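You operate a simulated robot arm through the tools that you are given. There is no shell and no other tool.

Carry out the task below with a simulated robot arm. There is one attempt and no reset: what you move stays moved.

Task
Run the middle tall rack to level 5, then park at level 4.
Fine: at the cream cabinet pull the stop button out and switch on; knob off at the end.

Only the result counts: the job must be done as asked and must still hold three seconds after the hand-in. Knocking over, shifting, dropping, spilling or breaking anything else fails it.

Robot
A 7-joint arm with a fingered hand, fixed in place. Base frame: the origin is at the foot of the arm, x ahead of it, y to its left, z up. Readings come in cm, rad, newtons and seconds.
With the tool pointing down near the work surface it reaches from about 30 to 70 cm from the base axis. Its first joint turns from -2.897 to 2.897 rad. Payload 4 kg.
Tool frame: the origin (TCP) lies between the finger pads and is the grasp point; the fingertips stand 2.6 cm ahead of it; z points along the fingers, y is the line along which they close. The gripper opens to 15.6 cm. The gripper's body begins 7.3 cm behind the TCP. The gripper is a hand of 4 fingers: y runs from the thumb to the fingers, the wrist lies at [0, 0, -23.9] in the tool frame, and closing takes about 1.5 s.
Orientation is that of the tool frame in the base frame, as a unit quaternion [x, y, z, w]. With the fingers straight down and closing along the base's y, the tool's x points along the base's -x, its y along +y and its z along -z.

Tools
- The arm moves only by the tool send_rows. Its argument "plan" is a list of rows, each a list of 3 entries, a list of its own where there are three numbers: the gripper command, from -1 (shut) to 1 (fully open), values between in proportion, then the shift along the tool's x, y, z in cm, then the turn, a rotation vector about the tool's x, y, z in rad. In form: [[hand, [dx, dy, dz], [ax, ay, az]], ...]. A call has 1 to 20 rows; each row is the pose to reach, as a shift and turn from the pose commanded when the call began, along the tool's axes at that moment. Rows are played at 5 a second. More than 5 cm and 0.15 rad between two rows, or a gripper value outside its range, and nothing of the call is played. Where a pose cannot be reached the arm comes as near as it can. A force on the tool above 40 N (or 10 N above the force at the start of the call, whichever is more), or a blocked arm, ends the call early, and 0.2 s more pass. The fingers move at their own pace (about 7.2 cm/s each) and stop on an object; they squeeze with about 23 N. The grip force told is the motor's: it shows also when the fingers shut on nothing. Time passes only in rows, and 0.2 s behind the last, so rows that repeat a pose let the fingers close. The reply holds the time, the measured pose of the TCP, the force on the tool along the base axes, the opening and the grip force, in the units named above and with some noise, with the torque about the TCP (base axes, N m) and any sound that the robot's microphone picked up.
- Cameras (640 x 400 px; columns grow to the right, rows downward): "scene" is fixed at [5.13, 65.05, 170.99]; the picture's right is [-0.99, -0.17, 0.00], its down [-0.17, 0.96, -0.23] and it looks along [0.04, -0.23, -0.97] (base axes); focal length 239 px, centre (320, 200). "wrist" rides on the gripper at [5.8, -5.8, -9.1] in the tool frame; the picture's right is [0.71, 0.71, 0.00], its down [-0.53, 0.53, -0.67] and it looks along [-0.47, 0.47, 0.74] (tool axes); focal length 265 px, centre (320, 200). There is no depth. A picture from a camera that has moved, and an enlarged one, comes with that camera's place and axes in the base frame and with its lens.
- grab_frame(camera): a new picture of that camera. It takes no simulated time.
- grasp_type(shape): the hand has 4 fingers and takes this shape, open, in about a second: jaw (thumb against the fingers, like two jaws); tri (thumb and two fingers); tip (a fingertip pinch); poke (one finger out to press); point (the index stretched); flat (the hand flat); cup (the hand cupped); fist (a fist). The gripper value then closes the fingers along that shape, each until it touches; the sizes above hold for jaw. It gives what a move gives, with no picture.
- zoom(camera, box): a new picture of the part [left, top, right, bottom] of that camera's present view, enlarged. It takes no simulated time.
- hand_in(): hands the job in; it is judged then, once.

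Places have to be worked out from the pictures, the camera data and where the tool is seen. Open the gripper and draw the arm clear of the work before you hand the job in, unless the task says otherwise.

The tools are called after "Request:" as a command line: name --argument value ..., lists and objects as JSON in quotes. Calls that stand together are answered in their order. send_rows: Moves the arm, as the interface text tells. Its arguments: {"type":"object","properties":{"plan":{"type":"array","items":{"type":"array"}}},"required":["plan"]} The other tools are called the same way: grasp_type (shape) gives the hand a shape; grab_frame (camera) takes a picture; zoom (camera, box) takes an enlarged picture of a part of a camera's view; hand_in () hands the job in.

At the start:

```text
t: 0.0
position: [21.7, 42.03, 124.03]
tcp_rot: [0.001, 1.0, 0.0, 0.001]
contact_force: [0.4, -0.8, -1.1]
ft_torque: [-0.03, 0.01, -0.01]
grip_width: 15.59
finger_force: 0.1
shape: jaw
```

scene: 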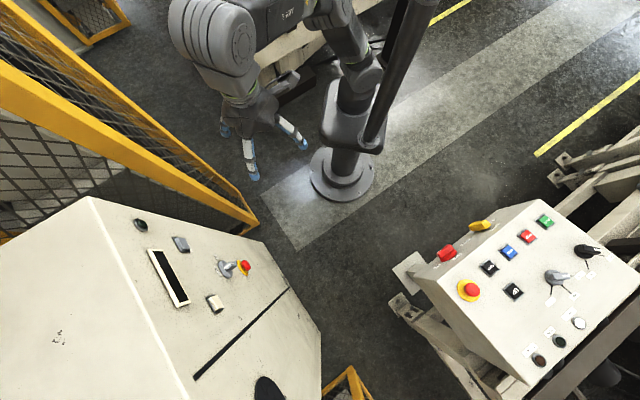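
wrist: 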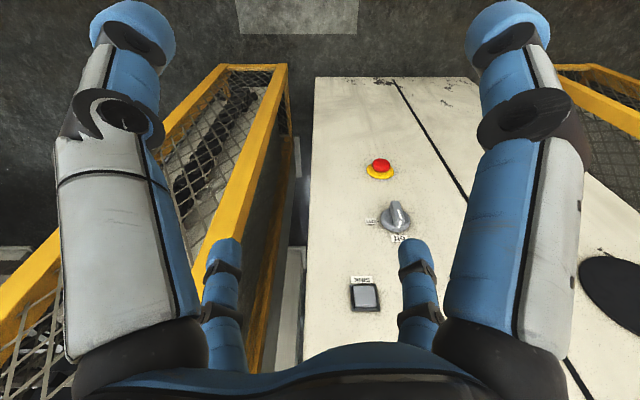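

I see two panels in the scene view: a cream cabinet (left of picture) with a stop button and a knob, and a sloped console (right of picture) with many buttons. I enlarge both to read the labels before moving anything.

Request:
zoom --camera "scene" --box '[100, 190, 330, 334]'

Request:
zoom --camera "scene" --box '[400, 190, 640, 340]'

Request:
zoom --camera "wrist" --box '[320, 130, 480, 330]'

Request:
zoom --camera "scene" --box '[480, 290, 640, 390]'

```text
2.78 times, centred on (215, 262) of scene
camera zoom: at [5.13, 65.05, 170.99], right [-0.99, -0.17, 0.0], down [-0.17, 0.96, -0.23], along [0.04, -0.23, -0.97], focal length 665 px, centre (612, 28)
```

zoom: 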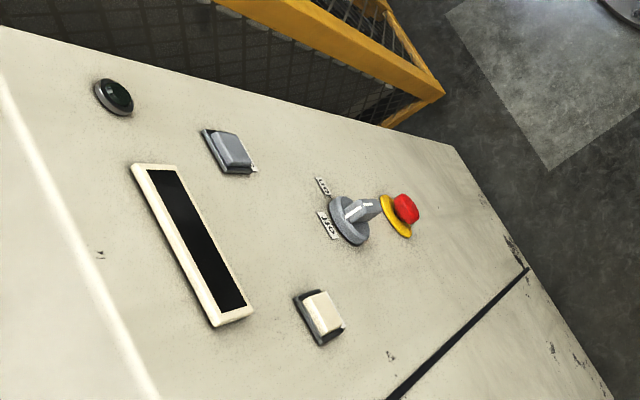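

```text
2.67 times, centred on (520, 265) of scene
camera zoom: at [5.13, 65.05, 170.99], right [-0.99, -0.17, 0.0], down [-0.17, 0.96, -0.23], along [0.04, -0.23, -0.97], focal length 638 px, centre (-213, 27)
```

zoom: 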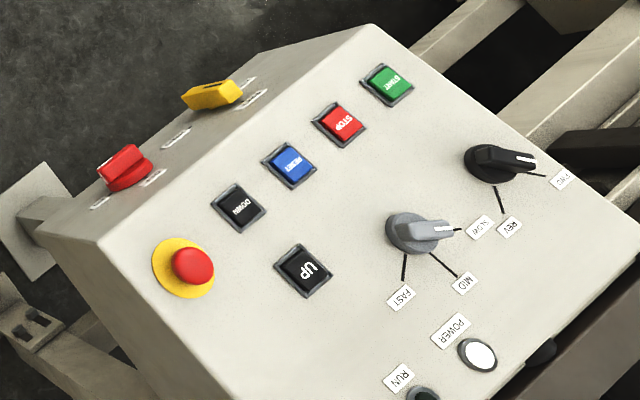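

```text
2.00 times, centred on (400, 230) of wrist
camera zoom: at [15.88, 36.03, 133.05], right [-0.71, 0.71, 0.0], down [0.53, 0.53, 0.67], along [0.47, 0.47, -0.74], focal length 531 px, centre (160, 140)
```

zoom: 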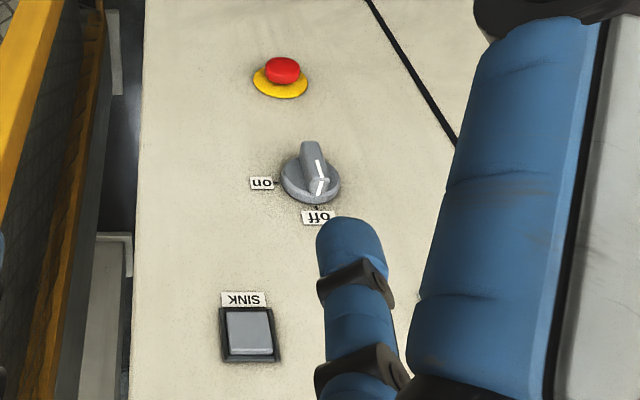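

```text
4.00 times, centred on (560, 340) of scene
camera zoom: at [5.13, 65.05, 170.99], right [-0.99, -0.17, 0.0], down [-0.17, 0.96, -0.23], along [0.04, -0.23, -0.97], focal length 957 px, centre (-640, -360)
```

zoom: 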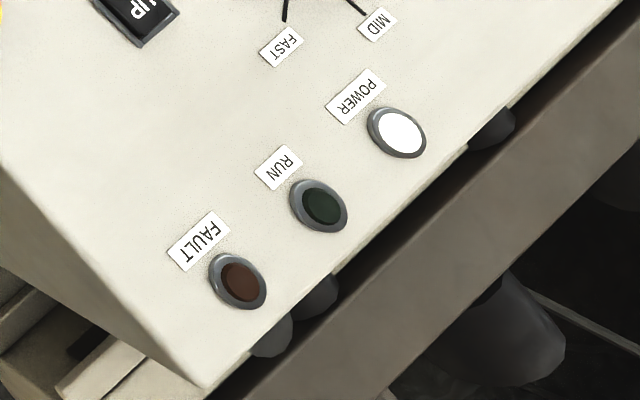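

The tall cream cabinet has a vertical face about 75 cm out along (+x,+y): stop at z≈80, knob off/on at z≈97, SINK button at z≈113 and a display at z≈125. I look closer at the display, the unlabelled cream button and the surroundings.

Request:
zoom --camera "scene" --box '[120, 210, 200, 310]'

Request:
zoom --camera "scene" --box '[180, 250, 260, 320]'

Request:
zoom --camera "scene" --box '[0, 180, 200, 400]'

Request:
zoom --camera "wrist" --box '[360, 140, 440, 250]'

```text
4.00 times, centred on (160, 260) of scene
camera zoom: at [5.13, 65.05, 170.99], right [-0.99, -0.17, 0.0], down [-0.17, 0.96, -0.23], along [0.04, -0.23, -0.97], focal length 957 px, centre (960, -40)
```

zoom: 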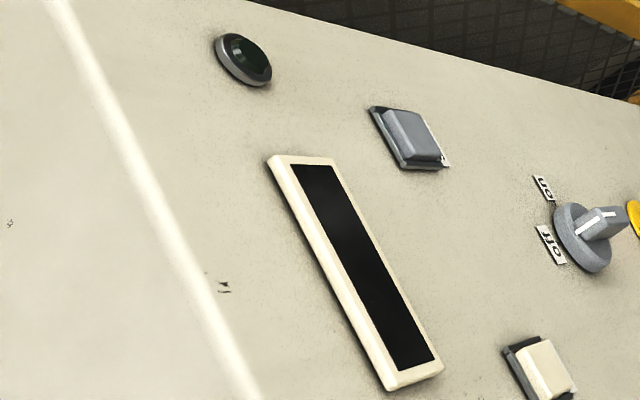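

```text
5.71 times, centred on (220, 285) of scene
camera zoom: at [5.13, 65.05, 170.99], right [-0.99, -0.17, 0.0], down [-0.17, 0.96, -0.23], along [0.04, -0.23, -0.97], focal length 1368 px, centre (891, -286)
```

zoom: 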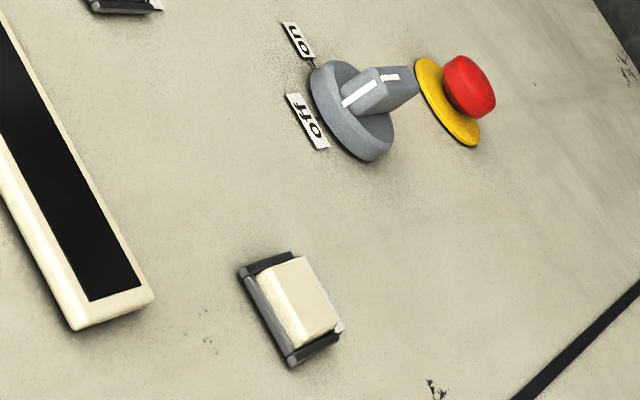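

```text
1.82 times, centred on (100, 290) of scene
camera zoom: at [5.13, 65.05, 170.99], right [-0.99, -0.17, 0.0], down [-0.17, 0.96, -0.23], along [0.04, -0.23, -0.97], focal length 435 px, centre (720, 36)
```

zoom: 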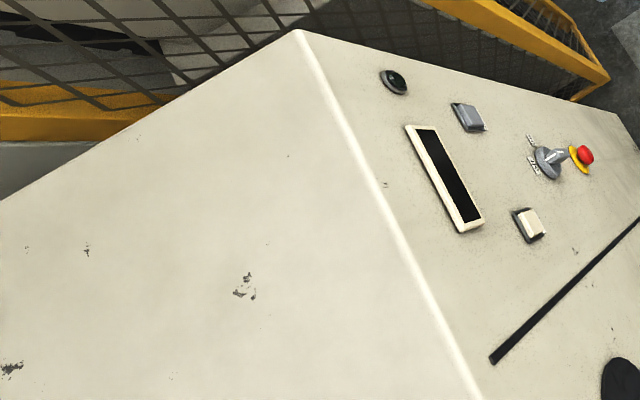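

```text
3.64 times, centred on (400, 195) of wrist
camera zoom: at [15.88, 36.03, 133.05], right [-0.71, 0.71, 0.0], down [0.53, 0.53, 0.67], along [0.47, 0.47, -0.74], focal length 965 px, centre (29, 218)
```

zoom: 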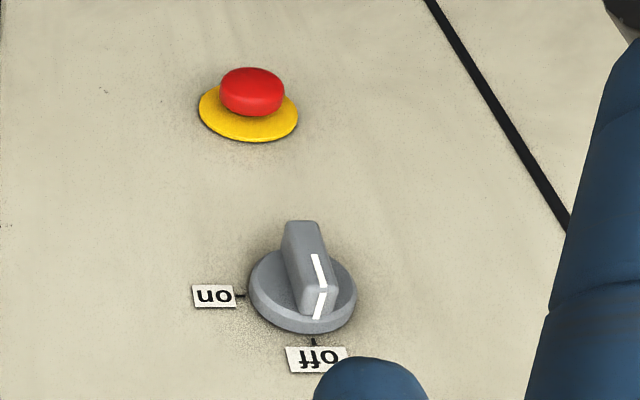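

The knob's white mark points at "off" (top), with "on" at 3 o'clock; the display is dark. I'll swing the tool horizontal to face the cabinet, standing about 19 cm off it, so I can read the labels and look around.

Request:
send_rows --plan '[[1, [0.2, 1.1, 1.2], [-0.071, -0.068, 0]], [1, [0.35, 2.2, 2.4], [-0.142, -0.136, 0]], [1, [0.5, 3.3, 3.6], [-0.213, -0.204, 0]], [1, [0.7, 4.4, 4.8], [-0.284, -0.272, 0]], [1, [0.85, 5.5, 6.0], [-0.354, -0.34, 0]], [1, [1.0, 6.6, 7.2], [-0.425, -0.408, 0]], [1, [1.2, 7.7, 8.4], [-0.496, -0.476, 0]], [1, [1.4, 8.8, 9.6], [-0.567, -0.544, 0]], [1, [1.55, 9.9, 10.8], [-0.638, -0.612, 0]], [1, [1.7, 11.0, 12.0], [-0.709, -0.68, 0]], [1, [1.9, 12.1, 13.2], [-0.78, -0.748, 0]], [1, [2.1, 13.2, 14.4], [-0.851, -0.816, 0]], [1, [2.3, 14.3, 15.6], [-0.922, -0.884, 0]], [1, [2.5, 15.4, 16.8], [-0.993, -0.952, 0]], [1, [2.6, 16.5, 18.0], [-1.064, -1.02, 0]], [1, [2.7, 17.4, 19.0], [-1.134, -1.087, 0]]]'

```text
t: 3.4
position: [32.58, 50.56, 116.31]
tcp_rot: [-0.04, 0.747, 0.529, 0.402]
contact_force: [0.3, 0.5, 0.1]
ft_torque: [-0.02, -0.01, 0.02]
grip_width: 15.6
finger_force: 0.0
shape: jaw
out of reach, approached as far as the arm can: row 8, 9, 10, 11, 12, 13, 14, 15, 16
```

The arm stalled part-way (out of reach from row 8 on), now at about (32.6, 50.6, 116.3). I check both cameras to see the arm's configuration.

Request:
grab_frame --camera "scene"

Request:
grab_frame --camera "wrist"

```text
taken
```

scene: 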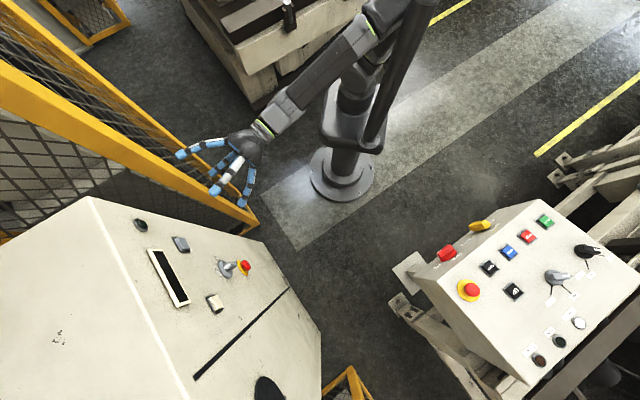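

```text
taken
camera wrist: at [26.37, 42.58, 109.13], right [-0.82, 0.57, 0.08], down [-0.27, -0.51, 0.82], along [0.51, 0.65, 0.57], focal length 265 px, centre (320, 200)
```

wrist: 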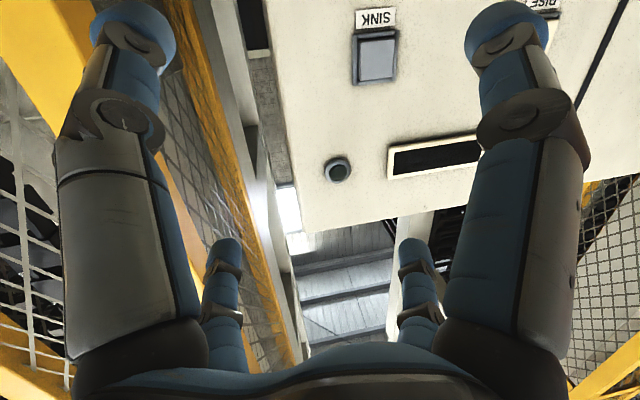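

The wrist view confirms the two cabinet buttons read SINK (right) and RISE (left). I repeat the present command once with no shift, to learn whether the reference pose is the reached one.

Request:
send_rows --plan '[[1, [0, 0, 0], [0, 0, 0]], [1, [0, 0, -1], [0, 0, 0]]]'

```text
t: 4.2
position: [34.46, 48.51, 117.07]
tcp_rot: [-0.027, 0.744, 0.516, 0.424]
contact_force: [0.7, 0.5, 0.3]
ft_torque: [-0.04, 0.01, 0.03]
grip_width: 15.6
finger_force: 0.1
shape: jaw
stopped in row 2: the arm was blocked; the commanded pose is now the measured one
```

The commanded pose is now the measured one, at (34.5, 48.5, 117.1) with the tool almost horizontal. I test moving left along the panel and down from here, to find where the arm moves freely.

Request:
send_rows --plan '[[1, [2.09, -0.12, 0.33], [0, 0, 0]], [1, [4.18, -0.24, 0.66], [0, 0, 0]], [1, [6.27, -0.36, 0.99], [0, 0, 0]], [1, [8.36, -0.48, 1.32], [0, 0, 0]], [1, [10.45, -0.6, 1.65], [0, 0, 0]], [1, [12.54, -0.72, 1.98], [0, 0, 0]]]'

```text
t: 5.5
position: [26.75, 53.83, 112.67]
tcp_rot: [-0.079, 0.752, 0.559, 0.341]
contact_force: [-0.5, -0.2, 0.5]
ft_torque: [-0.03, 0.02, 0.02]
grip_width: 15.58
finger_force: 0.1
shape: jaw
out of reach, approached as far as the arm can: row 1, 2, 3, 4, 5, 6
stopped in row 6: the arm was blocked; the commanded pose is now the measured one
```

The hand keeps swinging back into the arm's own vertical plane, which looks like a wrist limit. I look at the arm itself in the scene view to work out where its elbow and shoulder are.

Request:
zoom --camera "scene" --box '[160, 0, 480, 210]'

Request:
grab_frame --camera "wrist"

```text
1.90 times, centred on (320, 105) of scene
camera zoom: at [5.13, 65.05, 170.99], right [-0.99, -0.17, 0.0], down [-0.17, 0.96, -0.23], along [0.04, -0.23, -0.97], focal length 456 px, centre (320, 381)
```

zoom: 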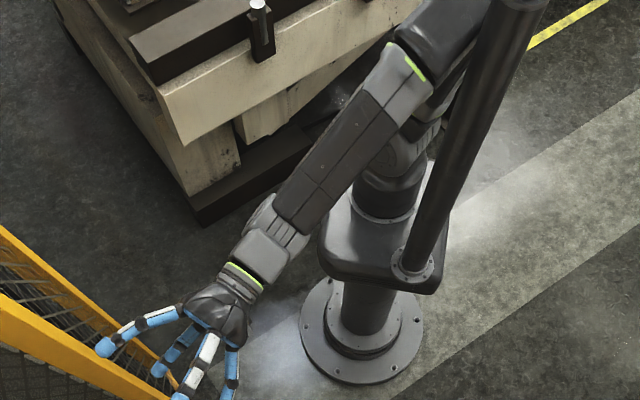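

```text
taken
camera wrist: at [21.31, 45.08, 105.74], right [-0.89, 0.44, 0.13], down [-0.15, -0.54, 0.83], along [0.44, 0.71, 0.55], focal length 265 px, centre (320, 200)
```

wrist: 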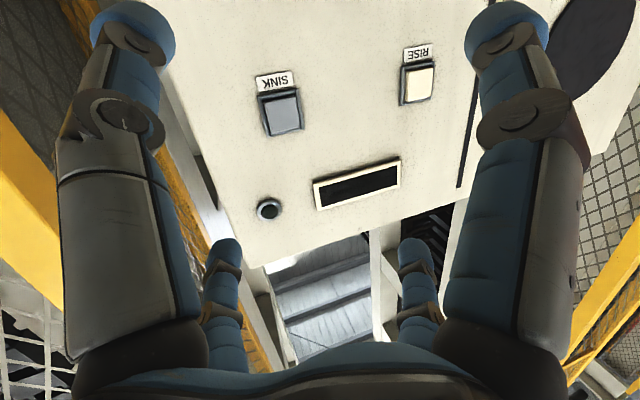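

The forearm and hand are nearly in line (a wrist singularity), which would explain the refusal to yaw. I go straight down about 20 cm so the forearm slopes down and the wrist bends, staying ~17 cm off the cabinet.

Request:
send_rows --plan '[[1, [1.5, -1.97, 0.36], [0, 0, 0]], [1, [3.0, -3.94, 0.72], [0, 0, 0]], [1, [4.5, -5.9, 1.07], [0, 0, 0]], [1, [6.0, -7.87, 1.43], [0, 0, 0]], [1, [7.5, -9.84, 1.79], [0, 0, 0]], [1, [9.0, -11.8, 2.15], [0, 0, 0]], [1, [10.5, -13.8, 2.5], [0, 0, 0]], [1, [12.0, -15.7, 2.86], [0, 0, 0]]]'

```text
t: 7.3
position: [17.12, 54.18, 106.12]
tcp_rot: [-0.126, 0.732, 0.625, 0.24]
contact_force: [-0.1, 0.4, 0.4]
ft_torque: [0.0, 0.02, -0.02]
grip_width: 15.59
finger_force: 0.1
shape: jaw
out of reach, approached as far as the arm can: row 1, 2, 3, 4, 5, 6, 7, 8
stopped in row 8: the arm was blocked; the commanded pose is now the measured one
```

The arm slid sideways again rather than down: with a steep forearm the wrist can't bend up in-plane. I'll go back to tool-down at about (10, 45, 90), then tilt the hand out sideways (towards +x) instead and yaw it round to the cabinet.

Request:
send_rows --plan '[[1, [1.09, -1.0, -0.71], [0.115, 0.044, 0.023]], [1, [2.18, -2.0, -1.42], [0.229, 0.088, 0.046]], [1, [3.27, -3.0, -2.13], [0.344, 0.132, 0.069]], [1, [4.36, -4.0, -2.83], [0.458, 0.176, 0.092]], [1, [5.45, -5.0, -3.54], [0.573, 0.22, 0.115]], [1, [6.54, -6.0, -4.25], [0.688, 0.264, 0.139]], [1, [7.63, -7.0, -4.96], [0.802, 0.308, 0.162]], [1, [8.71, -7.98, -5.67], [0.917, 0.352, 0.185]], [1, [9.8, -8.98, -6.38], [1.031, 0.396, 0.208]], [1, [10.89, -9.98, -7.08], [1.146, 0.44, 0.231]], [1, [11.98, -10.97, -7.79], [1.26, 0.484, 0.254]], [1, [13.07, -11.97, -8.5], [1.375, 0.528, 0.277]], [1, [13.07, -11.97, -8.5], [1.375, 0.528, 0.277]]]'

```text
t: 10.1
position: [16.08, 34.44, 94.42]
tcp_rot: [-0.001, 1.0, -0.003, 0.002]
contact_force: [0.4, -0.1, 0.1]
ft_torque: [-0.02, 0.02, -0.02]
grip_width: 15.61
finger_force: 0.0
shape: jaw
out of reach, approached as far as the arm can: row 5, 6, 7, 8, 9, 10, 11, 12, 13
```

Tool-down was restored but the arm stopped at azimuth 65°, short of the commanded (10, 45, 90). This suggests the last joint's roll limit, so I roll the hand counter-clockwise seen from above and see whether the position catches up.

Request:
send_rows --plan '[[1, [0, 0, 0], [0, 0, -0.14]], [1, [0, 0, 0], [0, 0, -0.28]], [1, [0, 0, 0], [0, 0, -0.42]], [1, [0, 0, 0], [0, 0, -0.56]], [1, [0, 0, 0], [0, 0, -0.7]], [1, [0, 0, 0], [0, 0, -0.84]], [1, [0, 0, 0], [0, 0, -0.84]]]'

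```text
t: 11.7
position: [15.9, 34.6, 94.54]
tcp_rot: [-0.407, 0.913, -0.003, 0.002]
contact_force: [-0.4, 0.6, 0.1]
ft_torque: [0.01, -0.03, -0.03]
grip_width: 15.59
finger_force: 0.1
shape: jaw
```

It now tracks cleanly, so roll was the limit. I move to about (10, 45, 90) tool-down with this roll.

Request:
send_rows --plan '[[1, [-0.75, 2.3, 0.8], [0, 0, 0]], [1, [-1.5, 4.6, 1.6], [0, 0, 0]], [1, [-2.25, 6.9, 2.4], [0, 0, 0]], [1, [-3.0, 9.2, 3.2], [0, 0, 0]], [1, [-3.79, 11.46, 4.0], [0, 0, 0]], [1, [-3.79, 11.46, 4.0], [0, 0, 0]]]'

```text
t: 13.1
position: [10.14, 35.08, 94.86]
tcp_rot: [-0.405, 0.914, -0.003, 0.002]
contact_force: [0.0, -0.1, 0.9]
ft_torque: [0.01, 0.0, 0.05]
grip_width: 15.6
finger_force: 0.1
shape: jaw
out of reach, approached as far as the arm can: row 1, 2, 3, 4, 5, 6
```

The radius stays stuck near 37 cm at this height although the roll is fine, so something else limits or blocks the arm. I look at the arm and the pole beside it.

Request:
zoom --camera "scene" --box '[200, 0, 480, 175]'

Request:
grab_frame --camera "wrist"

```text
2.29 times, centred on (340, 88) of scene
camera zoom: at [5.13, 65.05, 170.99], right [-0.99, -0.17, 0.0], down [-0.17, 0.96, -0.23], along [0.04, -0.23, -0.97], focal length 547 px, centre (274, 457)
```

zoom: 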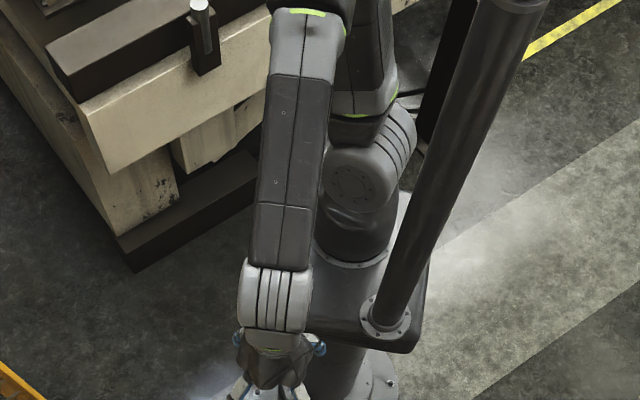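

```text
taken
camera wrist: at [10.59, 26.95, 103.95], right [-1.0, -0.05, 0.0], down [-0.04, 0.75, 0.67], along [-0.03, 0.66, -0.75], focal length 265 px, centre (320, 200)
```

wrist: 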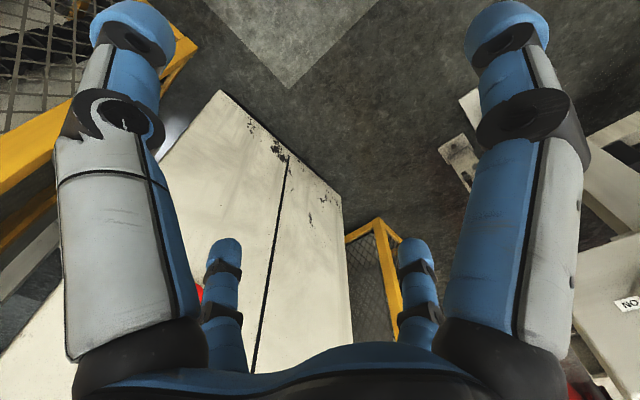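

The elbow stands high above the base with the forearm roughly level. I probe the reach: first rise 20 cm, then go outward at that height.

Request:
send_rows --plan '[[1, [0, 0, -4], [0, 0, 0]], [1, [0, 0, -8], [0, 0, 0]], [1, [0, 0, -12], [0, 0, 0]], [1, [0, 0, -16], [0, 0, 0]], [1, [0, 0, -20], [0, 0, 0]], [1, [-1.5, 1.33, -20], [0, 0, 0]], [1, [-3.0, 2.66, -20], [0, 0, 0]], [1, [-4.5, 4.0, -20], [0, 0, 0]], [1, [-6.0, 5.3, -20], [0, 0, 0]], [1, [-7.5, 6.6, -20], [0, 0, 0]], [1, [-7.5, 6.6, -20], [0, 0, 0]]]'

```text
t: 15.5
position: [10.09, 37.21, 114.63]
tcp_rot: [-0.406, 0.914, -0.004, 0.001]
contact_force: [0.1, 0.4, -0.6]
ft_torque: [0.02, -0.01, 0.0]
grip_width: 15.6
finger_force: 0.0
shape: jaw
out of reach, approached as far as the arm can: row 7, 8, 9, 10, 11
```

At z=114.6 the radius still stops at about 38.5 cm, yet the arm began at 47 cm. I test whether more roll in the same direction frees it.

Request:
send_rows --plan '[[1, [0, 0, 0], [0, 0, -0.14]], [1, [0, 0, 0], [0, 0, -0.28]], [1, [0, 0, 0], [0, 0, -0.42]], [1, [0, 0, 0], [0, 0, -0.56]], [1, [0, 0, 0], [0, 0, -0.7]], [1, [0, 0, 0], [0, 0, -0.84]], [1, [-1.5, 1.33, 0], [0, 0, -0.84]], [1, [-3.0, 2.66, 0], [0, 0, -0.84]], [1, [-4.5, 4.0, 0], [0, 0, -0.84]], [1, [-6.0, 5.3, 0], [0, 0, -0.84]], [1, [-6.0, 5.3, 0], [0, 0, -0.84]]]'

```text
t: 17.9
position: [9.98, 37.32, 113.85]
tcp_rot: [0.744, -0.669, 0.003, -0.001]
contact_force: [-1.3, 0.1, -0.1]
ft_torque: [0.02, -0.01, -0.02]
grip_width: 15.61
finger_force: 0.1
shape: jaw
out of reach, approached as far as the arm can: row 7, 8, 9, 10, 11
```

Roll makes no difference here. I test going back to the start location (21.7, 42, 124) with this orientation, to see how the limit depends on azimuth and height.

Request:
send_rows --plan '[[1, [-0.6, -2.0, -1.7], [0, 0, 0]], [1, [-1.2, -4.0, -3.4], [0, 0, 0]], [1, [-1.8, -6.0, -5.0], [0, 0, 0]], [1, [-2.4, -8.0, -6.7], [0, 0, 0]], [1, [-3.0, -10.0, -8.4], [0, 0, 0]], [1, [-3.42, -12.1, -10], [0, 0, 0]], [1, [-3.42, -12.1, -10], [0, 0, 0]]]'

Request:
grab_frame --camera "scene"

```text
t: 19.5
position: [19.27, 34.55, 121.31]
tcp_rot: [0.744, -0.668, 0.002, 0.0]
contact_force: [-0.5, 0.1, 0.3]
ft_torque: [-0.05, 0.02, -0.01]
grip_width: 15.6
finger_force: 0.0
shape: jaw
out of reach, approached as far as the arm can: row 1, 2, 3, 4, 5, 6, 7
```

```text
taken
```

scene: 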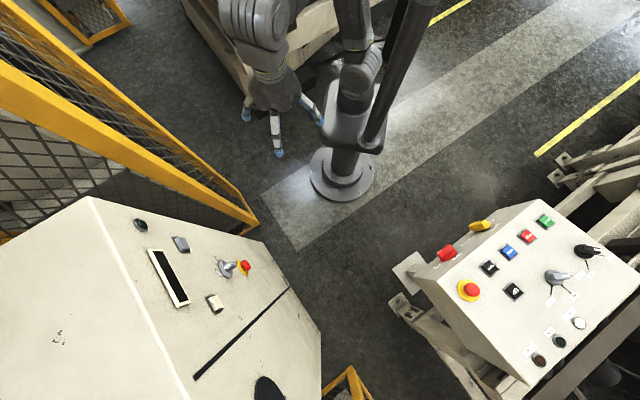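

The elbow leans toward +x in this configuration and the upper arm seems stuck near vertical. I test whether a lower azimuth frees it by heading to about (35, 35, 115), tool still down.

Request:
send_rows --plan '[[1, [0.2, -2.6, 1.0], [0, 0, 0]], [1, [0.4, -5.2, 2.0], [0, 0, 0]], [1, [0.6, -7.8, 3.0], [0, 0, 0]], [1, [0.8, -10.4, 4.0], [0, 0, 0]], [1, [1.0, -13.0, 5.0], [0, 0, 0]], [1, [1.2, -15.7, 6.0], [0, 0, 0]], [1, [1.2, -15.7, 6.0], [0, 0, 0]]]'

```text
t: 21.1
position: [34.26, 29.78, 115.83]
tcp_rot: [0.744, -0.668, 0.003, 0.0]
contact_force: [-0.8, -0.3, 0.5]
ft_torque: [0.0, -0.07, 0.01]
grip_width: 15.63
finger_force: 0.1
shape: jaw
out of reach, approached as far as the arm can: row 1, 2, 3, 4, 5, 6, 7
```

Moving in +x is free while +y is stopped, as though the elbow cannot move toward +y. I look at the arm in this pose to find its elbow.

Request:
zoom --camera "scene" --box '[180, 0, 460, 175]'

Request:
grab_frame --camera "wrist"

```text
2.29 times, centred on (320, 88) of scene
camera zoom: at [5.13, 65.05, 170.99], right [-0.99, -0.17, 0.0], down [-0.17, 0.96, -0.23], along [0.04, -0.23, -0.97], focal length 547 px, centre (320, 457)
```

zoom: 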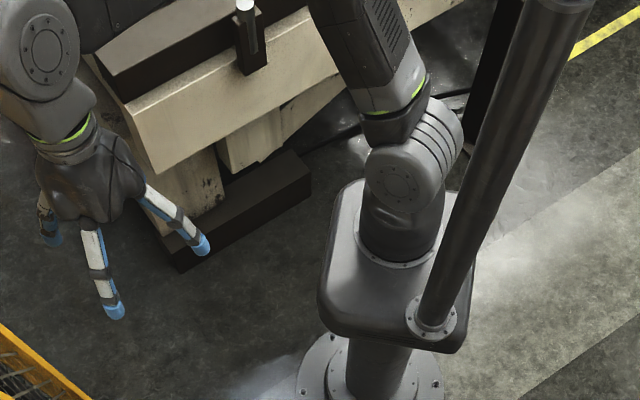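

```text
taken
camera wrist: at [40.61, 24.67, 125.0], right [-0.63, -0.78, 0.0], down [-0.58, 0.47, 0.66], along [-0.52, 0.42, -0.75], focal length 265 px, centre (320, 200)
```

wrist: 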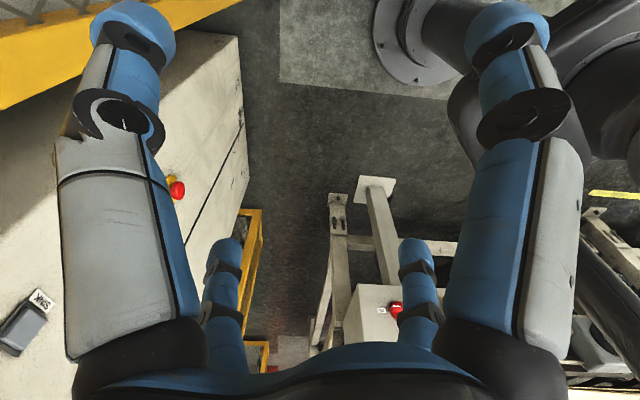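

I test the arm's extension straight ahead: toward about (52, 12, 116), which is free space, to see whether the base joint is what limits it.

Request:
send_rows --plan '[[1, [2.2, -2.8, 0], [0, 0, 0]], [1, [4.4, -5.6, 0], [0, 0, 0]], [1, [6.6, -8.4, 0], [0, 0, 0]], [1, [8.8, -11.2, 0], [0, 0, 0]], [1, [11.0, -14.0, 0], [0, 0, 0]], [1, [13.2, -16.0, 0], [0, 0, 0]], [1, [15.4, -18.0, 0], [0, 0, 0]], [1, [17.6, -20.0, 0], [0, 0, 0]], [1, [17.6, -20.0, 0], [0, 0, 0]]]'

```text
t: 23.1
position: [54.77, 13.69, 115.11]
tcp_rot: [0.743, -0.669, 0.004, 0.001]
contact_force: [-0.4, 0.2, 0.1]
ft_torque: [0.05, 0.0, 0.02]
grip_width: 15.61
finger_force: 0.1
shape: jaw
out of reach, approached as far as the arm can: row 5, 6, 7, 8, 9
```

The arm reaches full stretch (56 cm) at azimuth 14°, so the base joint is fine there. Stretched out, I now swing around toward azimuth 45° at about 54 cm radius.

Request:
send_rows --plan '[[1, [-2.6, 1.7, 0], [0, 0, 0]], [1, [-5.3, 3.3, 0], [0, 0, 0]], [1, [-7.5, 4.0, 0], [0, 0, 0]], [1, [-9.7, 4.8, 0], [0, 0, 0]], [1, [-11.9, 5.7, 0], [0, 0, 0]], [1, [-14.1, 6.6, 0], [0, 0, 0]], [1, [-16.2, 7.6, 0], [0, 0, 0]], [1, [-18.3, 8.7, 0], [0, 0, 0]], [1, [-20.3, 9.9, 0], [0, 0, 0]], [1, [-22.3, 11.1, 0], [0, 0, 0]], [1, [-24.2, 12.5, 0], [0, 0, 0]], [1, [-26.2, 13.9, 0], [0, 0, 0]]]'

```text
t: 25.7
position: [40.65, 27.55, 114.34]
tcp_rot: [0.743, -0.669, 0.003, 0.001]
contact_force: [0.8, 1.3, -1.2]
ft_torque: [0.03, 0.02, -0.01]
grip_width: 15.6
finger_force: 0.0
shape: jaw
out of reach, approached as far as the arm can: row 3, 4, 5, 6, 7, 8, 9, 10, 11, 12
```

The arm again refuses azimuths above ~20–30° when stretched; it behaves as if the base joint sat at its end stop with the shoulder flipped over. I look around before testing further.

Request:
grab_frame --camera "scene"

Request:
grab_frame --camera "wrist"

```text
taken
```

scene: 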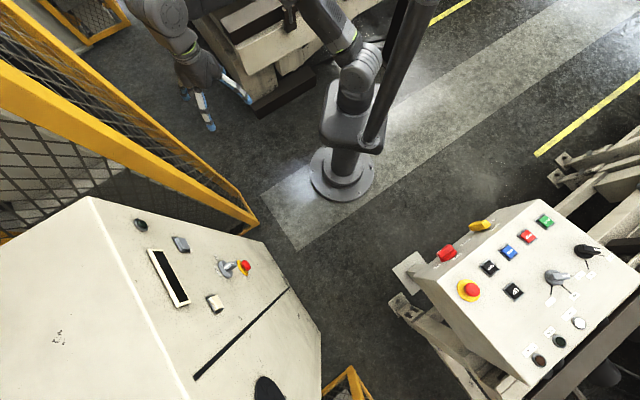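

```text
taken
camera wrist: at [47.02, 22.36, 123.38], right [-0.63, -0.78, 0.0], down [-0.58, 0.47, 0.66], along [-0.52, 0.42, -0.75], focal length 265 px, centre (320, 200)
```

wrist: 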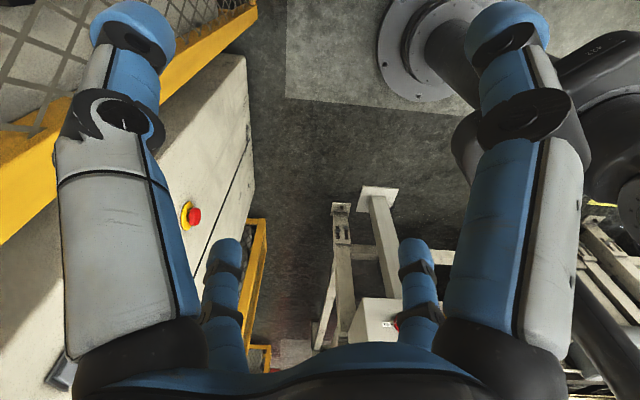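

I zoom on the shoulder joint itself to read the direction of its hinge axis.

Request:
zoom --camera "scene" --box '[290, 0, 420, 130]'

Request:
zoom --camera "scene" --box '[100, 0, 300, 140]'

```text
3.08 times, centred on (355, 65) of scene
camera zoom: at [5.13, 65.05, 170.99], right [-0.99, -0.17, 0.0], down [-0.17, 0.96, -0.23], along [0.04, -0.23, -0.97], focal length 736 px, centre (212, 615)
```

zoom: 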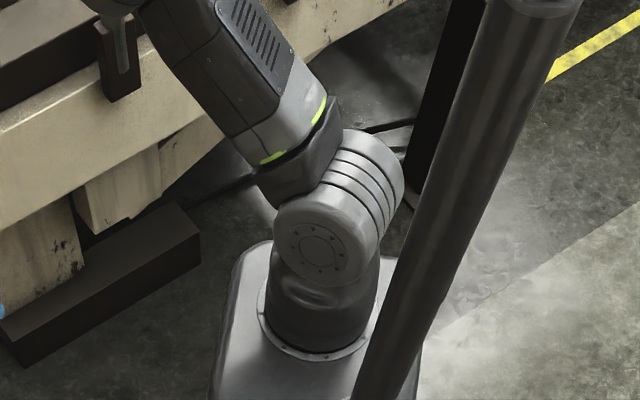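

```text
2.86 times, centred on (200, 70) of scene
camera zoom: at [5.13, 65.05, 170.99], right [-0.99, -0.17, 0.0], down [-0.17, 0.96, -0.23], along [0.04, -0.23, -0.97], focal length 684 px, centre (663, 571)
```

zoom: 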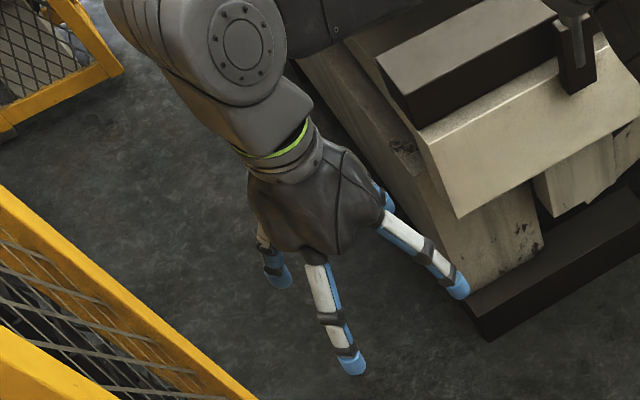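

The pose at the start, (21.7, 42, 124) with the original roll, is certainly reachable, so I return to exactly that pose, undoing the roll, to recover the starting arm configuration.

Request:
send_rows --plan '[[1, [-1.37, 1.45, -0.81], [0, 0, 0.14]], [1, [-2.73, 2.9, -1.62], [0, 0, 0.28]], [1, [-4.1, 4.35, -2.43], [0, 0, 0.42]], [1, [-5.47, 5.8, -3.23], [0, 0, 0.56]], [1, [-6.83, 7.25, -4.04], [0, 0, 0.7]], [1, [-8.2, 8.7, -4.85], [0, 0, 0.84]], [1, [-9.57, 10.15, -5.66], [0, 0, 0.98]], [1, [-10.93, 11.6, -6.47], [0, 0, 1.12]], [1, [-12.3, 13.05, -7.28], [0, 0, 1.26]], [1, [-13.67, 14.5, -8.08], [0, 0, 1.4]], [1, [-15.03, 15.95, -8.89], [0, 0, 1.54]], [1, [-16.4, 17.4, -9.7], [0, 0, 1.676]], [1, [-16.4, 17.4, -9.7], [0, 0, 1.676]]]'

Request:
grab_frame --camera "scene"

```text
t: 28.5
position: [18.53, 34.02, 123.46]
tcp_rot: [0.0, 1.0, -0.002, 0.002]
contact_force: [0.0, -0.1, 0.9]
ft_torque: [0.0, 0.03, 0.01]
grip_width: 15.63
finger_force: 0.0
shape: jaw
out of reach, approached as far as the arm can: row 1, 2, 3, 4, 5, 6, 7, 8, 9, 10, 11, 12, 13
```

```text
taken
```

scene: 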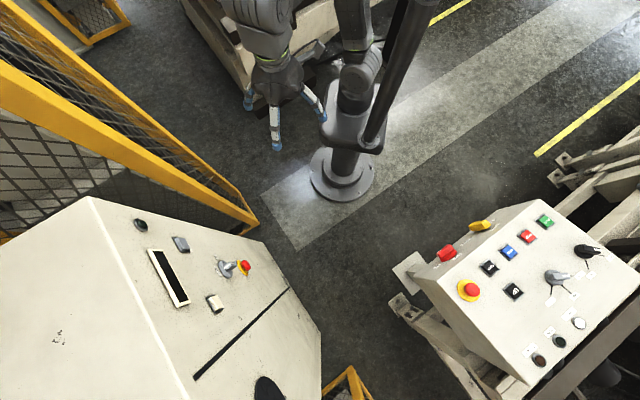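

The solver is local: from here even the start pose is refused, so the arm has slipped into another branch (base joint probably at its +2.9 rad stop, shoulder flipped). I plan to unwind it: stretch out ahead, swing clockwise as a rigid body, fold in and swing back. First I stretch out to about (54, 5, 115).

Request:
send_rows --plan '[[1, [-3.0, -2.4, 0.7], [0, 0, 0]], [1, [-5.9, -4.8, 1.4], [0, 0, 0]], [1, [-8.9, -7.25, 2.1], [0, 0, 0]], [1, [-11.8, -9.7, 2.8], [0, 0, 0]], [1, [-14.8, -12.1, 3.5], [0, 0, 0]], [1, [-17.7, -14.5, 4.2], [0, 0, 0]], [1, [-20.7, -16.9, 5.0], [0, 0, 0]], [1, [-23.7, -19.3, 5.7], [0, 0, 0]], [1, [-26.6, -21.75, 6.4], [0, 0, 0]], [1, [-29.6, -24.2, 7.1], [0, 0, 0]], [1, [-32.5, -26.6, 7.8], [0, 0, 0]], [1, [-35.5, -29.0, 8.5], [0, 0, 0]], [1, [-35.5, -29.0, 8.5], [0, 0, 0]]]'

Request:
grab_frame --camera "wrist"

Request:
grab_frame --camera "scene"

```text
t: 31.3
position: [53.96, 4.6, 115.47]
tcp_rot: [0.0, 1.0, -0.003, 0.002]
contact_force: [0.0, -0.1, -1.1]
ft_torque: [0.0, 0.02, -0.04]
grip_width: 15.59
finger_force: 0.0
shape: jaw
```

```text
taken
camera wrist: at [48.18, -1.13, 124.4], right [-0.71, 0.71, -0.01], down [0.52, 0.53, 0.67], along [0.47, 0.47, -0.74], focal length 265 px, centre (320, 200)
```

wrist: 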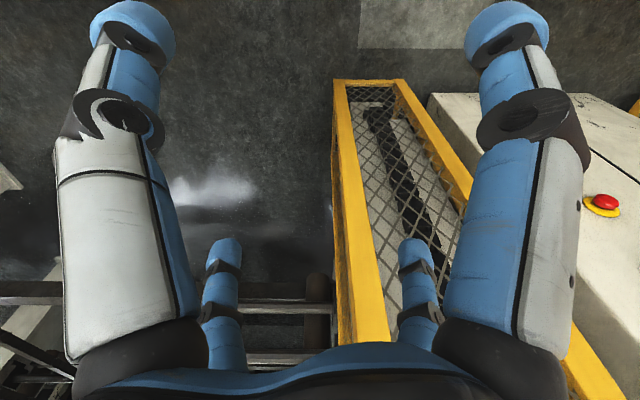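

```text
taken
```

scene: 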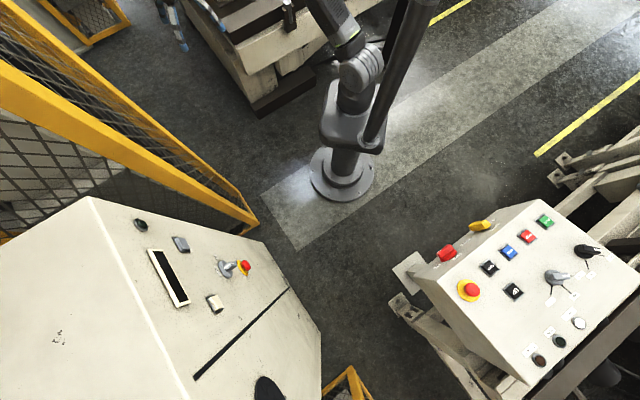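

That pose was reached without complaint. Before swinging to the right I roll the hand about 80° clockwise so the wrist camera looks that way and I can check for tall obstacles.

Request:
send_rows --plan '[[1, [0, 0, 0], [0, 0, 0.14]], [1, [0, 0, 0], [0, 0, 0.28]], [1, [0, 0, 0], [0, 0, 0.42]], [1, [0, 0, 0], [0, 0, 0.56]], [1, [0, 0, 0], [0, 0, 0.7]], [1, [0, 0, 0], [0, 0, 0.84]], [1, [0, 0, 0], [0, 0, 0.98]], [1, [0, 0, 0], [0, 0, 1.12]], [1, [0, 0, 0], [0, 0, 1.26]], [1, [0, 0, 0], [0, 0, 1.4]]]'

Request:
grab_frame --camera "wrist"

```text
t: 33.5
position: [54.72, 2.35, 115.58]
tcp_rot: [0.585, 0.811, -0.001, 0.003]
contact_force: [-0.2, -0.2, -0.1]
ft_torque: [0.01, -0.01, 0.01]
grip_width: 15.59
finger_force: 0.1
shape: jaw
out of reach, approached as far as the arm can: row 9, 10
```

```text
taken
camera wrist: at [47.33, 6.15, 124.58], right [0.45, 0.89, 0.0], down [0.66, -0.33, 0.67], along [0.6, -0.3, -0.74], focal length 265 px, centre (320, 200)
```

wrist: 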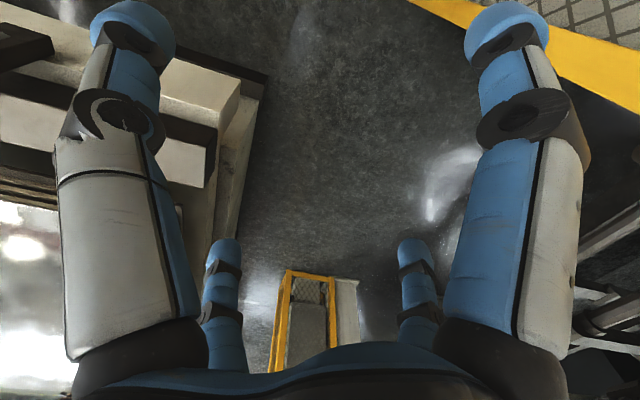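

The roll stopped at 1.25 rad, so that is the last joint's limit — useful: counter-clockwise rolls are the good ones at the cabinet. The view to the right shows only the low block stack, so I swing clockwise at 54 cm radius with the tool orientation held.

Request:
send_rows --plan '[[1, [-4.29, -2.24, 0], [0, 0, 0]], [1, [-8.65, -4.13, 0], [0, 0, 0]], [1, [-12.83, -6.4, 0], [0, 0, 0]], [1, [-16.78, -9.03, 0], [0, 0, 0]], [1, [-20.49, -11.99, 0], [0, 0, 0]], [1, [-23.93, -15.27, 0], [0, 0, 0]], [1, [-27.06, -18.84, 0], [0, 0, 0]]]'

Request:
grab_frame --camera "wrist"

Request:
zoom --camera "scene" --box '[290, 0, 420, 130]'

```text
t: 35.1
position: [45.33, -29.33, 115.73]
tcp_rot: [0.584, 0.812, -0.002, 0.005]
contact_force: [0.7, 0.2, -0.1]
ft_torque: [-0.01, 0.01, -0.02]
grip_width: 15.59
finger_force: 0.1
shape: jaw
```

```text
taken
camera wrist: at [37.96, -25.59, 124.75], right [0.45, 0.9, 0.0], down [0.66, -0.33, 0.67], along [0.6, -0.3, -0.74], focal length 265 px, centre (320, 200)
```

wrist: 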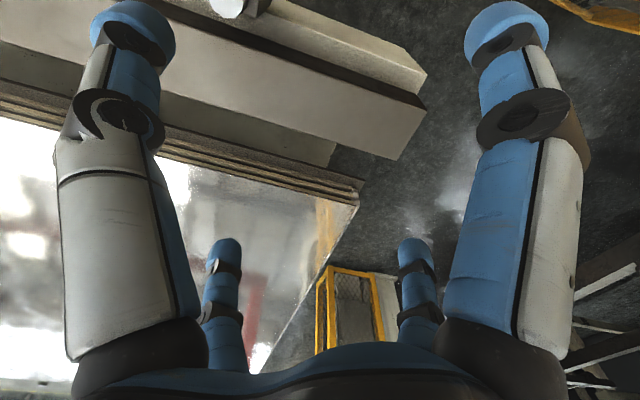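

```text
3.08 times, centred on (355, 65) of scene
camera zoom: at [5.13, 65.05, 170.99], right [-0.99, -0.17, 0.0], down [-0.17, 0.96, -0.23], along [0.04, -0.23, -0.97], focal length 736 px, centre (212, 615)
```

zoom: 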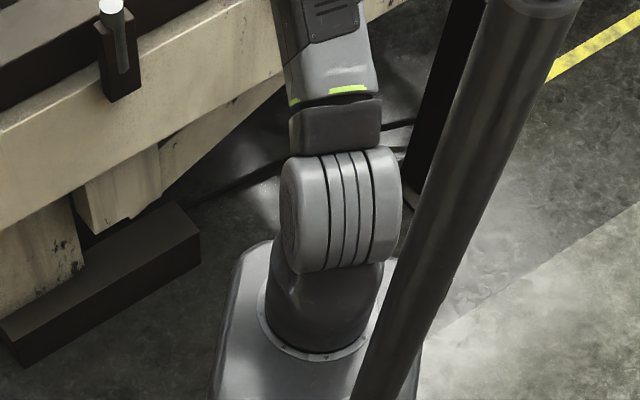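

The base joint turned with the swing (its hinge disc now faces left in the picture), and the machine and blocks on this side are well below the hand. I continue clockwise to about azimuth −58°.

Request:
send_rows --plan '[[1, [-2.81, -3.82, 0], [0, 0, 0]], [1, [-5.27, -7.89, 0], [0, 0, 0]], [1, [-7.37, -12.16, 0], [0, 0, 0]], [1, [-9.07, -16.57, 0], [0, 0, 0]], [1, [-10.39, -21.14, 0], [0, 0, 0]], [1, [-10.39, -21.14, 0], [0, 0, 0]]]'

Request:
grab_frame --camera "wrist"

Request:
zoom --camera "scene" --box '[290, 0, 420, 130]'

```text
t: 36.5
position: [28.45, -45.66, 115.76]
tcp_rot: [0.585, 0.811, -0.003, 0.003]
contact_force: [-0.2, 0.4, -0.7]
ft_torque: [-0.01, -0.01, 0.0]
grip_width: 15.61
finger_force: 0.0
shape: jaw
```

```text
taken
camera wrist: at [20.98, -41.96, 124.79], right [0.45, 0.89, -0.01], down [0.66, -0.33, 0.67], along [0.6, -0.3, -0.74], focal length 265 px, centre (320, 200)
```

wrist: 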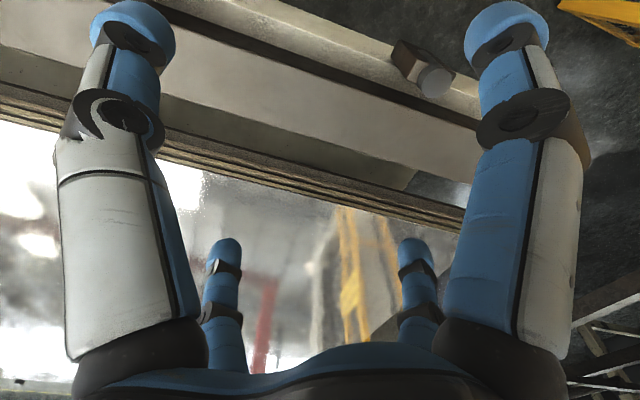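

```text
3.08 times, centred on (355, 65) of scene
camera zoom: at [5.13, 65.05, 170.99], right [-0.99, -0.17, 0.0], down [-0.17, 0.96, -0.23], along [0.04, -0.23, -0.97], focal length 736 px, centre (212, 615)
```

zoom: 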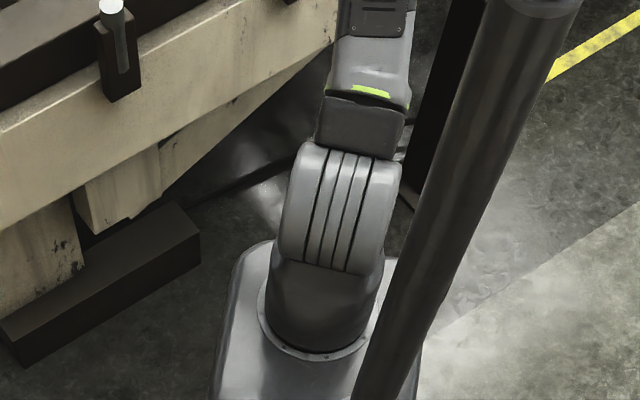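

Both joints responded well; the hinge axis shows the base joint has unwound by roughly 80°. Now I fold in to 37 cm radius and swing back counter-clockwise as a rigid body (tool yaw following), so the upper-arm roll shares the turn.

Request:
send_rows --plan '[[1, [4.08, -0.98, 0], [0, 0, 0]], [1, [8.17, -1.95, 0], [0, 0, 0]], [1, [12.25, -2.93, 0], [0, 0, 0]], [1, [16.33, -3.91, 0], [0, 0, 0]], [1, [17.79, 0.71, 0], [0, 0, -0.13]], [1, [19.79, 5.06, 0], [0, 0, -0.26]], [1, [22.36, 9.13, 0], [0, 0, -0.39]], [1, [25.43, 12.82, 0], [0, 0, -0.52]], [1, [28.96, 16.1, 0], [0, 0, -0.65]], [1, [32.87, 18.86, 0], [0, 0, -0.78]], [1, [37.11, 21.13, 0], [0, 0, -0.91]], [1, [41.62, 22.81, 0], [0, 0, -1.04]], [1, [46.3, 23.9, 0], [0, 0, -1.17]], [1, [51.09, 24.36, 0], [0, 0, -1.3]], [1, [55.9, 24.2, 0], [0, 0, -1.43]], [1, [60.64, 23.43, 0], [0, 0, -1.56]]]'

Request:
zoom --camera "scene" --box '[200, 0, 420, 138]'

```text
t: 39.9
position: [31.38, 18.98, 115.4]
tcp_rot: [-0.156, 0.988, -0.003, 0.001]
contact_force: [0.2, 0.1, 0.2]
ft_torque: [0.03, 0.03, 0.02]
grip_width: 15.62
finger_force: 0.1
shape: jaw
```

```text
2.90 times, centred on (310, 69) of scene
camera zoom: at [5.13, 65.05, 170.99], right [-0.99, -0.17, 0.0], down [-0.17, 0.96, -0.23], along [0.04, -0.23, -0.97], focal length 694 px, centre (349, 580)
```

zoom: 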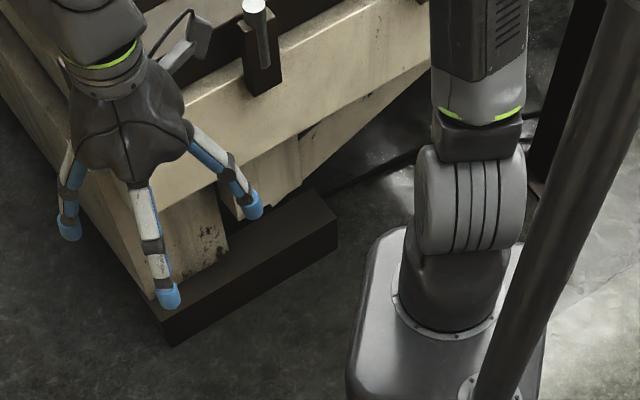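

It tracked perfectly, and the hinge disc shows the base joint far from its stop (lean direction about −78°) while the hand is at azimuth 31°. I continue to azimuth 61° and then extend outward, which should carry the elbow over the axis to the proper side.

Request:
send_rows --plan '[[1, [1.13, 4.82, 0], [0, 0, -0.14]], [1, [3.13, 9.19, 0], [0, 0, -0.28]], [1, [5.68, 13.25, 0], [0, 0, -0.42]], [1, [8.74, 16.96, 0], [0, 0, -0.56]], [1, [6.36, 19.23, 0], [0, 0, -0.6]], [1, [3.86, 21.47, 0], [0, 0, -0.6]], [1, [1.44, 23.73, 0], [0, 0, -0.6]], [1, [1.44, 23.73, 0], [0, 0, -0.6]]]'

Request:
zoom --camera "scene" --box '[200, 0, 420, 138]'

```text
t: 41.7
position: [19.59, 35.48, 115.25]
tcp_rot: [-0.439, 0.898, -0.004, 0.0]
contact_force: [1.1, -0.3, 0.7]
ft_torque: [0.01, 0.0, -0.02]
grip_width: 15.59
finger_force: 0.1
shape: jaw
out of reach, approached as far as the arm can: row 6, 7, 8
```

```text
2.90 times, centred on (310, 69) of scene
camera zoom: at [5.13, 65.05, 170.99], right [-0.99, -0.17, 0.0], down [-0.17, 0.96, -0.23], along [0.04, -0.23, -0.97], focal length 694 px, centre (349, 580)
```

zoom: 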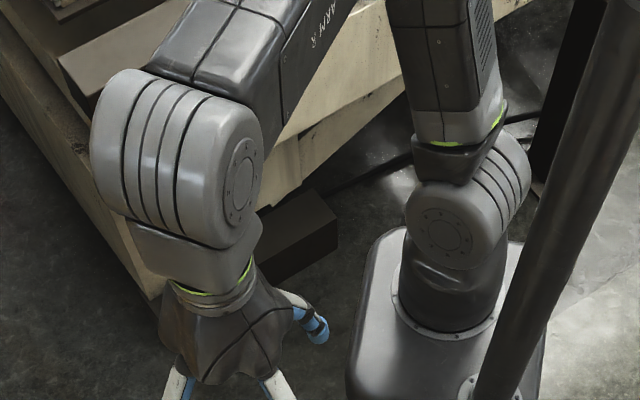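

Extending pulled the elbow past the wrong side of the axis again (hinge disc swung back). The unwinding needs more lead: I'll repeat the cycle but swing further clockwise (to about −100°) before folding. First back out to (53.5, −3, 115).

Request:
send_rows --plan '[[1, [0.87, -4.58, 0], [0, 0, 0]], [1, [1.74, -9.16, 0], [0, 0, 0]], [1, [2.61, -13.75, 0], [0, 0, 0]], [1, [3.48, -18.33, 0], [0, 0, 0]], [1, [4.35, -22.9, 0], [0, 0, 0]], [1, [5.21, -27.5, 0], [0, 0, 0]], [1, [6.08, -32.1, 0], [0, 0, 0]], [1, [6.95, -36.65, 0], [0, 0, 0]], [1, [7.82, -41.2, 0], [0, 0, 0]], [1, [8.69, -45.8, 0], [0, 0, 0]], [1, [9.56, -50.4, 0], [0, 0, 0]], [1, [9.56, -50.4, 0], [0, 0, 0]]]'

Request:
zoom --camera "scene" --box '[200, 0, 420, 138]'

```text
t: 44.3
position: [53.54, -3.08, 115.34]
tcp_rot: [-0.44, 0.898, -0.004, 0.001]
contact_force: [0.4, -0.7, -0.6]
ft_torque: [0.03, -0.05, 0.03]
grip_width: 15.58
finger_force: 0.1
shape: jaw
```

```text
2.90 times, centred on (310, 69) of scene
camera zoom: at [5.13, 65.05, 170.99], right [-0.99, -0.17, 0.0], down [-0.17, 0.96, -0.23], along [0.04, -0.23, -0.97], focal length 694 px, centre (349, 580)
```

zoom: 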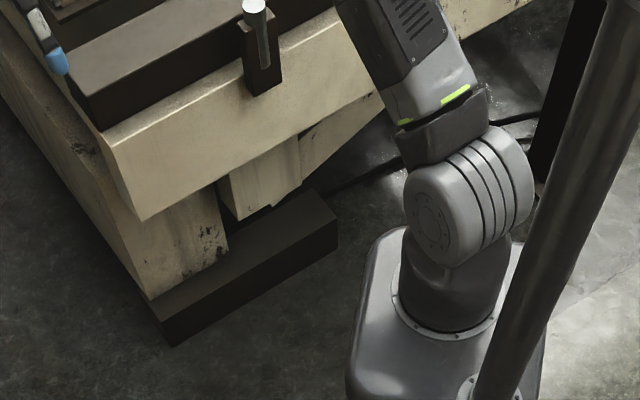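

The hinge axis now reads about −44° lean. I swing clockwise again along the known-clear arc to about −60°, rolling the hand clockwise on the way so that the camera will look ahead.

Request:
send_rows --plan '[[1, [4.11, -2.54, 0], [0, 0, 0.14]], [1, [8.41, -4.71, 0], [0, 0, 0.28]], [1, [12.88, -6.49, 0], [0, 0, 0.42]], [1, [17.5, -7.87, 0], [0, 0, 0.56]], [1, [22.23, -8.82, 0], [0, 0, 0.7]], [1, [27.02, -9.35, 0], [0, 0, 0.84]], [1, [31.84, -9.44, 0], [0, 0, 0.98]], [1, [36.66, -9.1, 0], [0, 0, 1.12]], [1, [41.41, -8.31, 0], [0, 0, 1.26]], [1, [46.1, -7.12, 0], [0, 0, 1.4]], [1, [50.65, -5.5, 0], [0, 0, 1.54]], [1, [50.65, -5.5, 0], [0, 0, 1.68]], [1, [50.65, -5.5, 0], [0, 0, 1.82]], [1, [50.65, -5.5, 0], [0, 0, 1.96]], [1, [50.65, -5.5, 0], [0, 0, 2.1]], [1, [50.65, -5.5, 0], [0, 0, 2.24]], [1, [50.65, -5.5, 0], [0, 0, 2.38]], [1, [50.65, -5.5, 0], [0, 0, 2.52]], [1, [50.65, -5.5, 0], [0, 0, 2.66]]]'

Request:
grab_frame --camera "wrist"

Request:
zoom --camera "scene" --box '[200, 0, 420, 138]'

```text
t: 48.3
position: [27.01, -46.37, 115.53]
tcp_rot: [0.768, 0.64, -0.001, 0.004]
contact_force: [0.6, -0.5, -0.2]
ft_torque: [0.0, 0.02, -0.01]
grip_width: 15.59
finger_force: 0.1
shape: jaw
```

```text
taken
camera wrist: at [22.31, -39.59, 124.51], right [0.82, 0.57, 0.0], down [0.42, -0.61, 0.67], along [0.38, -0.56, -0.74], focal length 265 px, centre (320, 200)
```

wrist: 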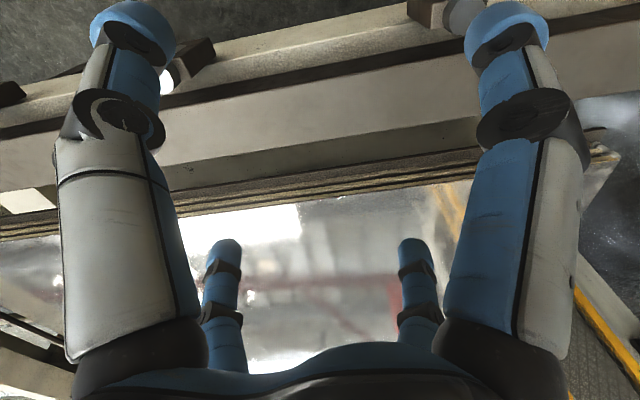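

```text
2.90 times, centred on (310, 69) of scene
camera zoom: at [5.13, 65.05, 170.99], right [-0.99, -0.17, 0.0], down [-0.17, 0.96, -0.23], along [0.04, -0.23, -0.97], focal length 694 px, centre (349, 580)
```

zoom: 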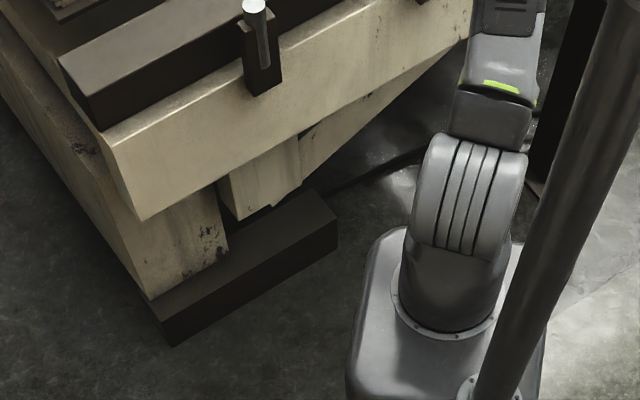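

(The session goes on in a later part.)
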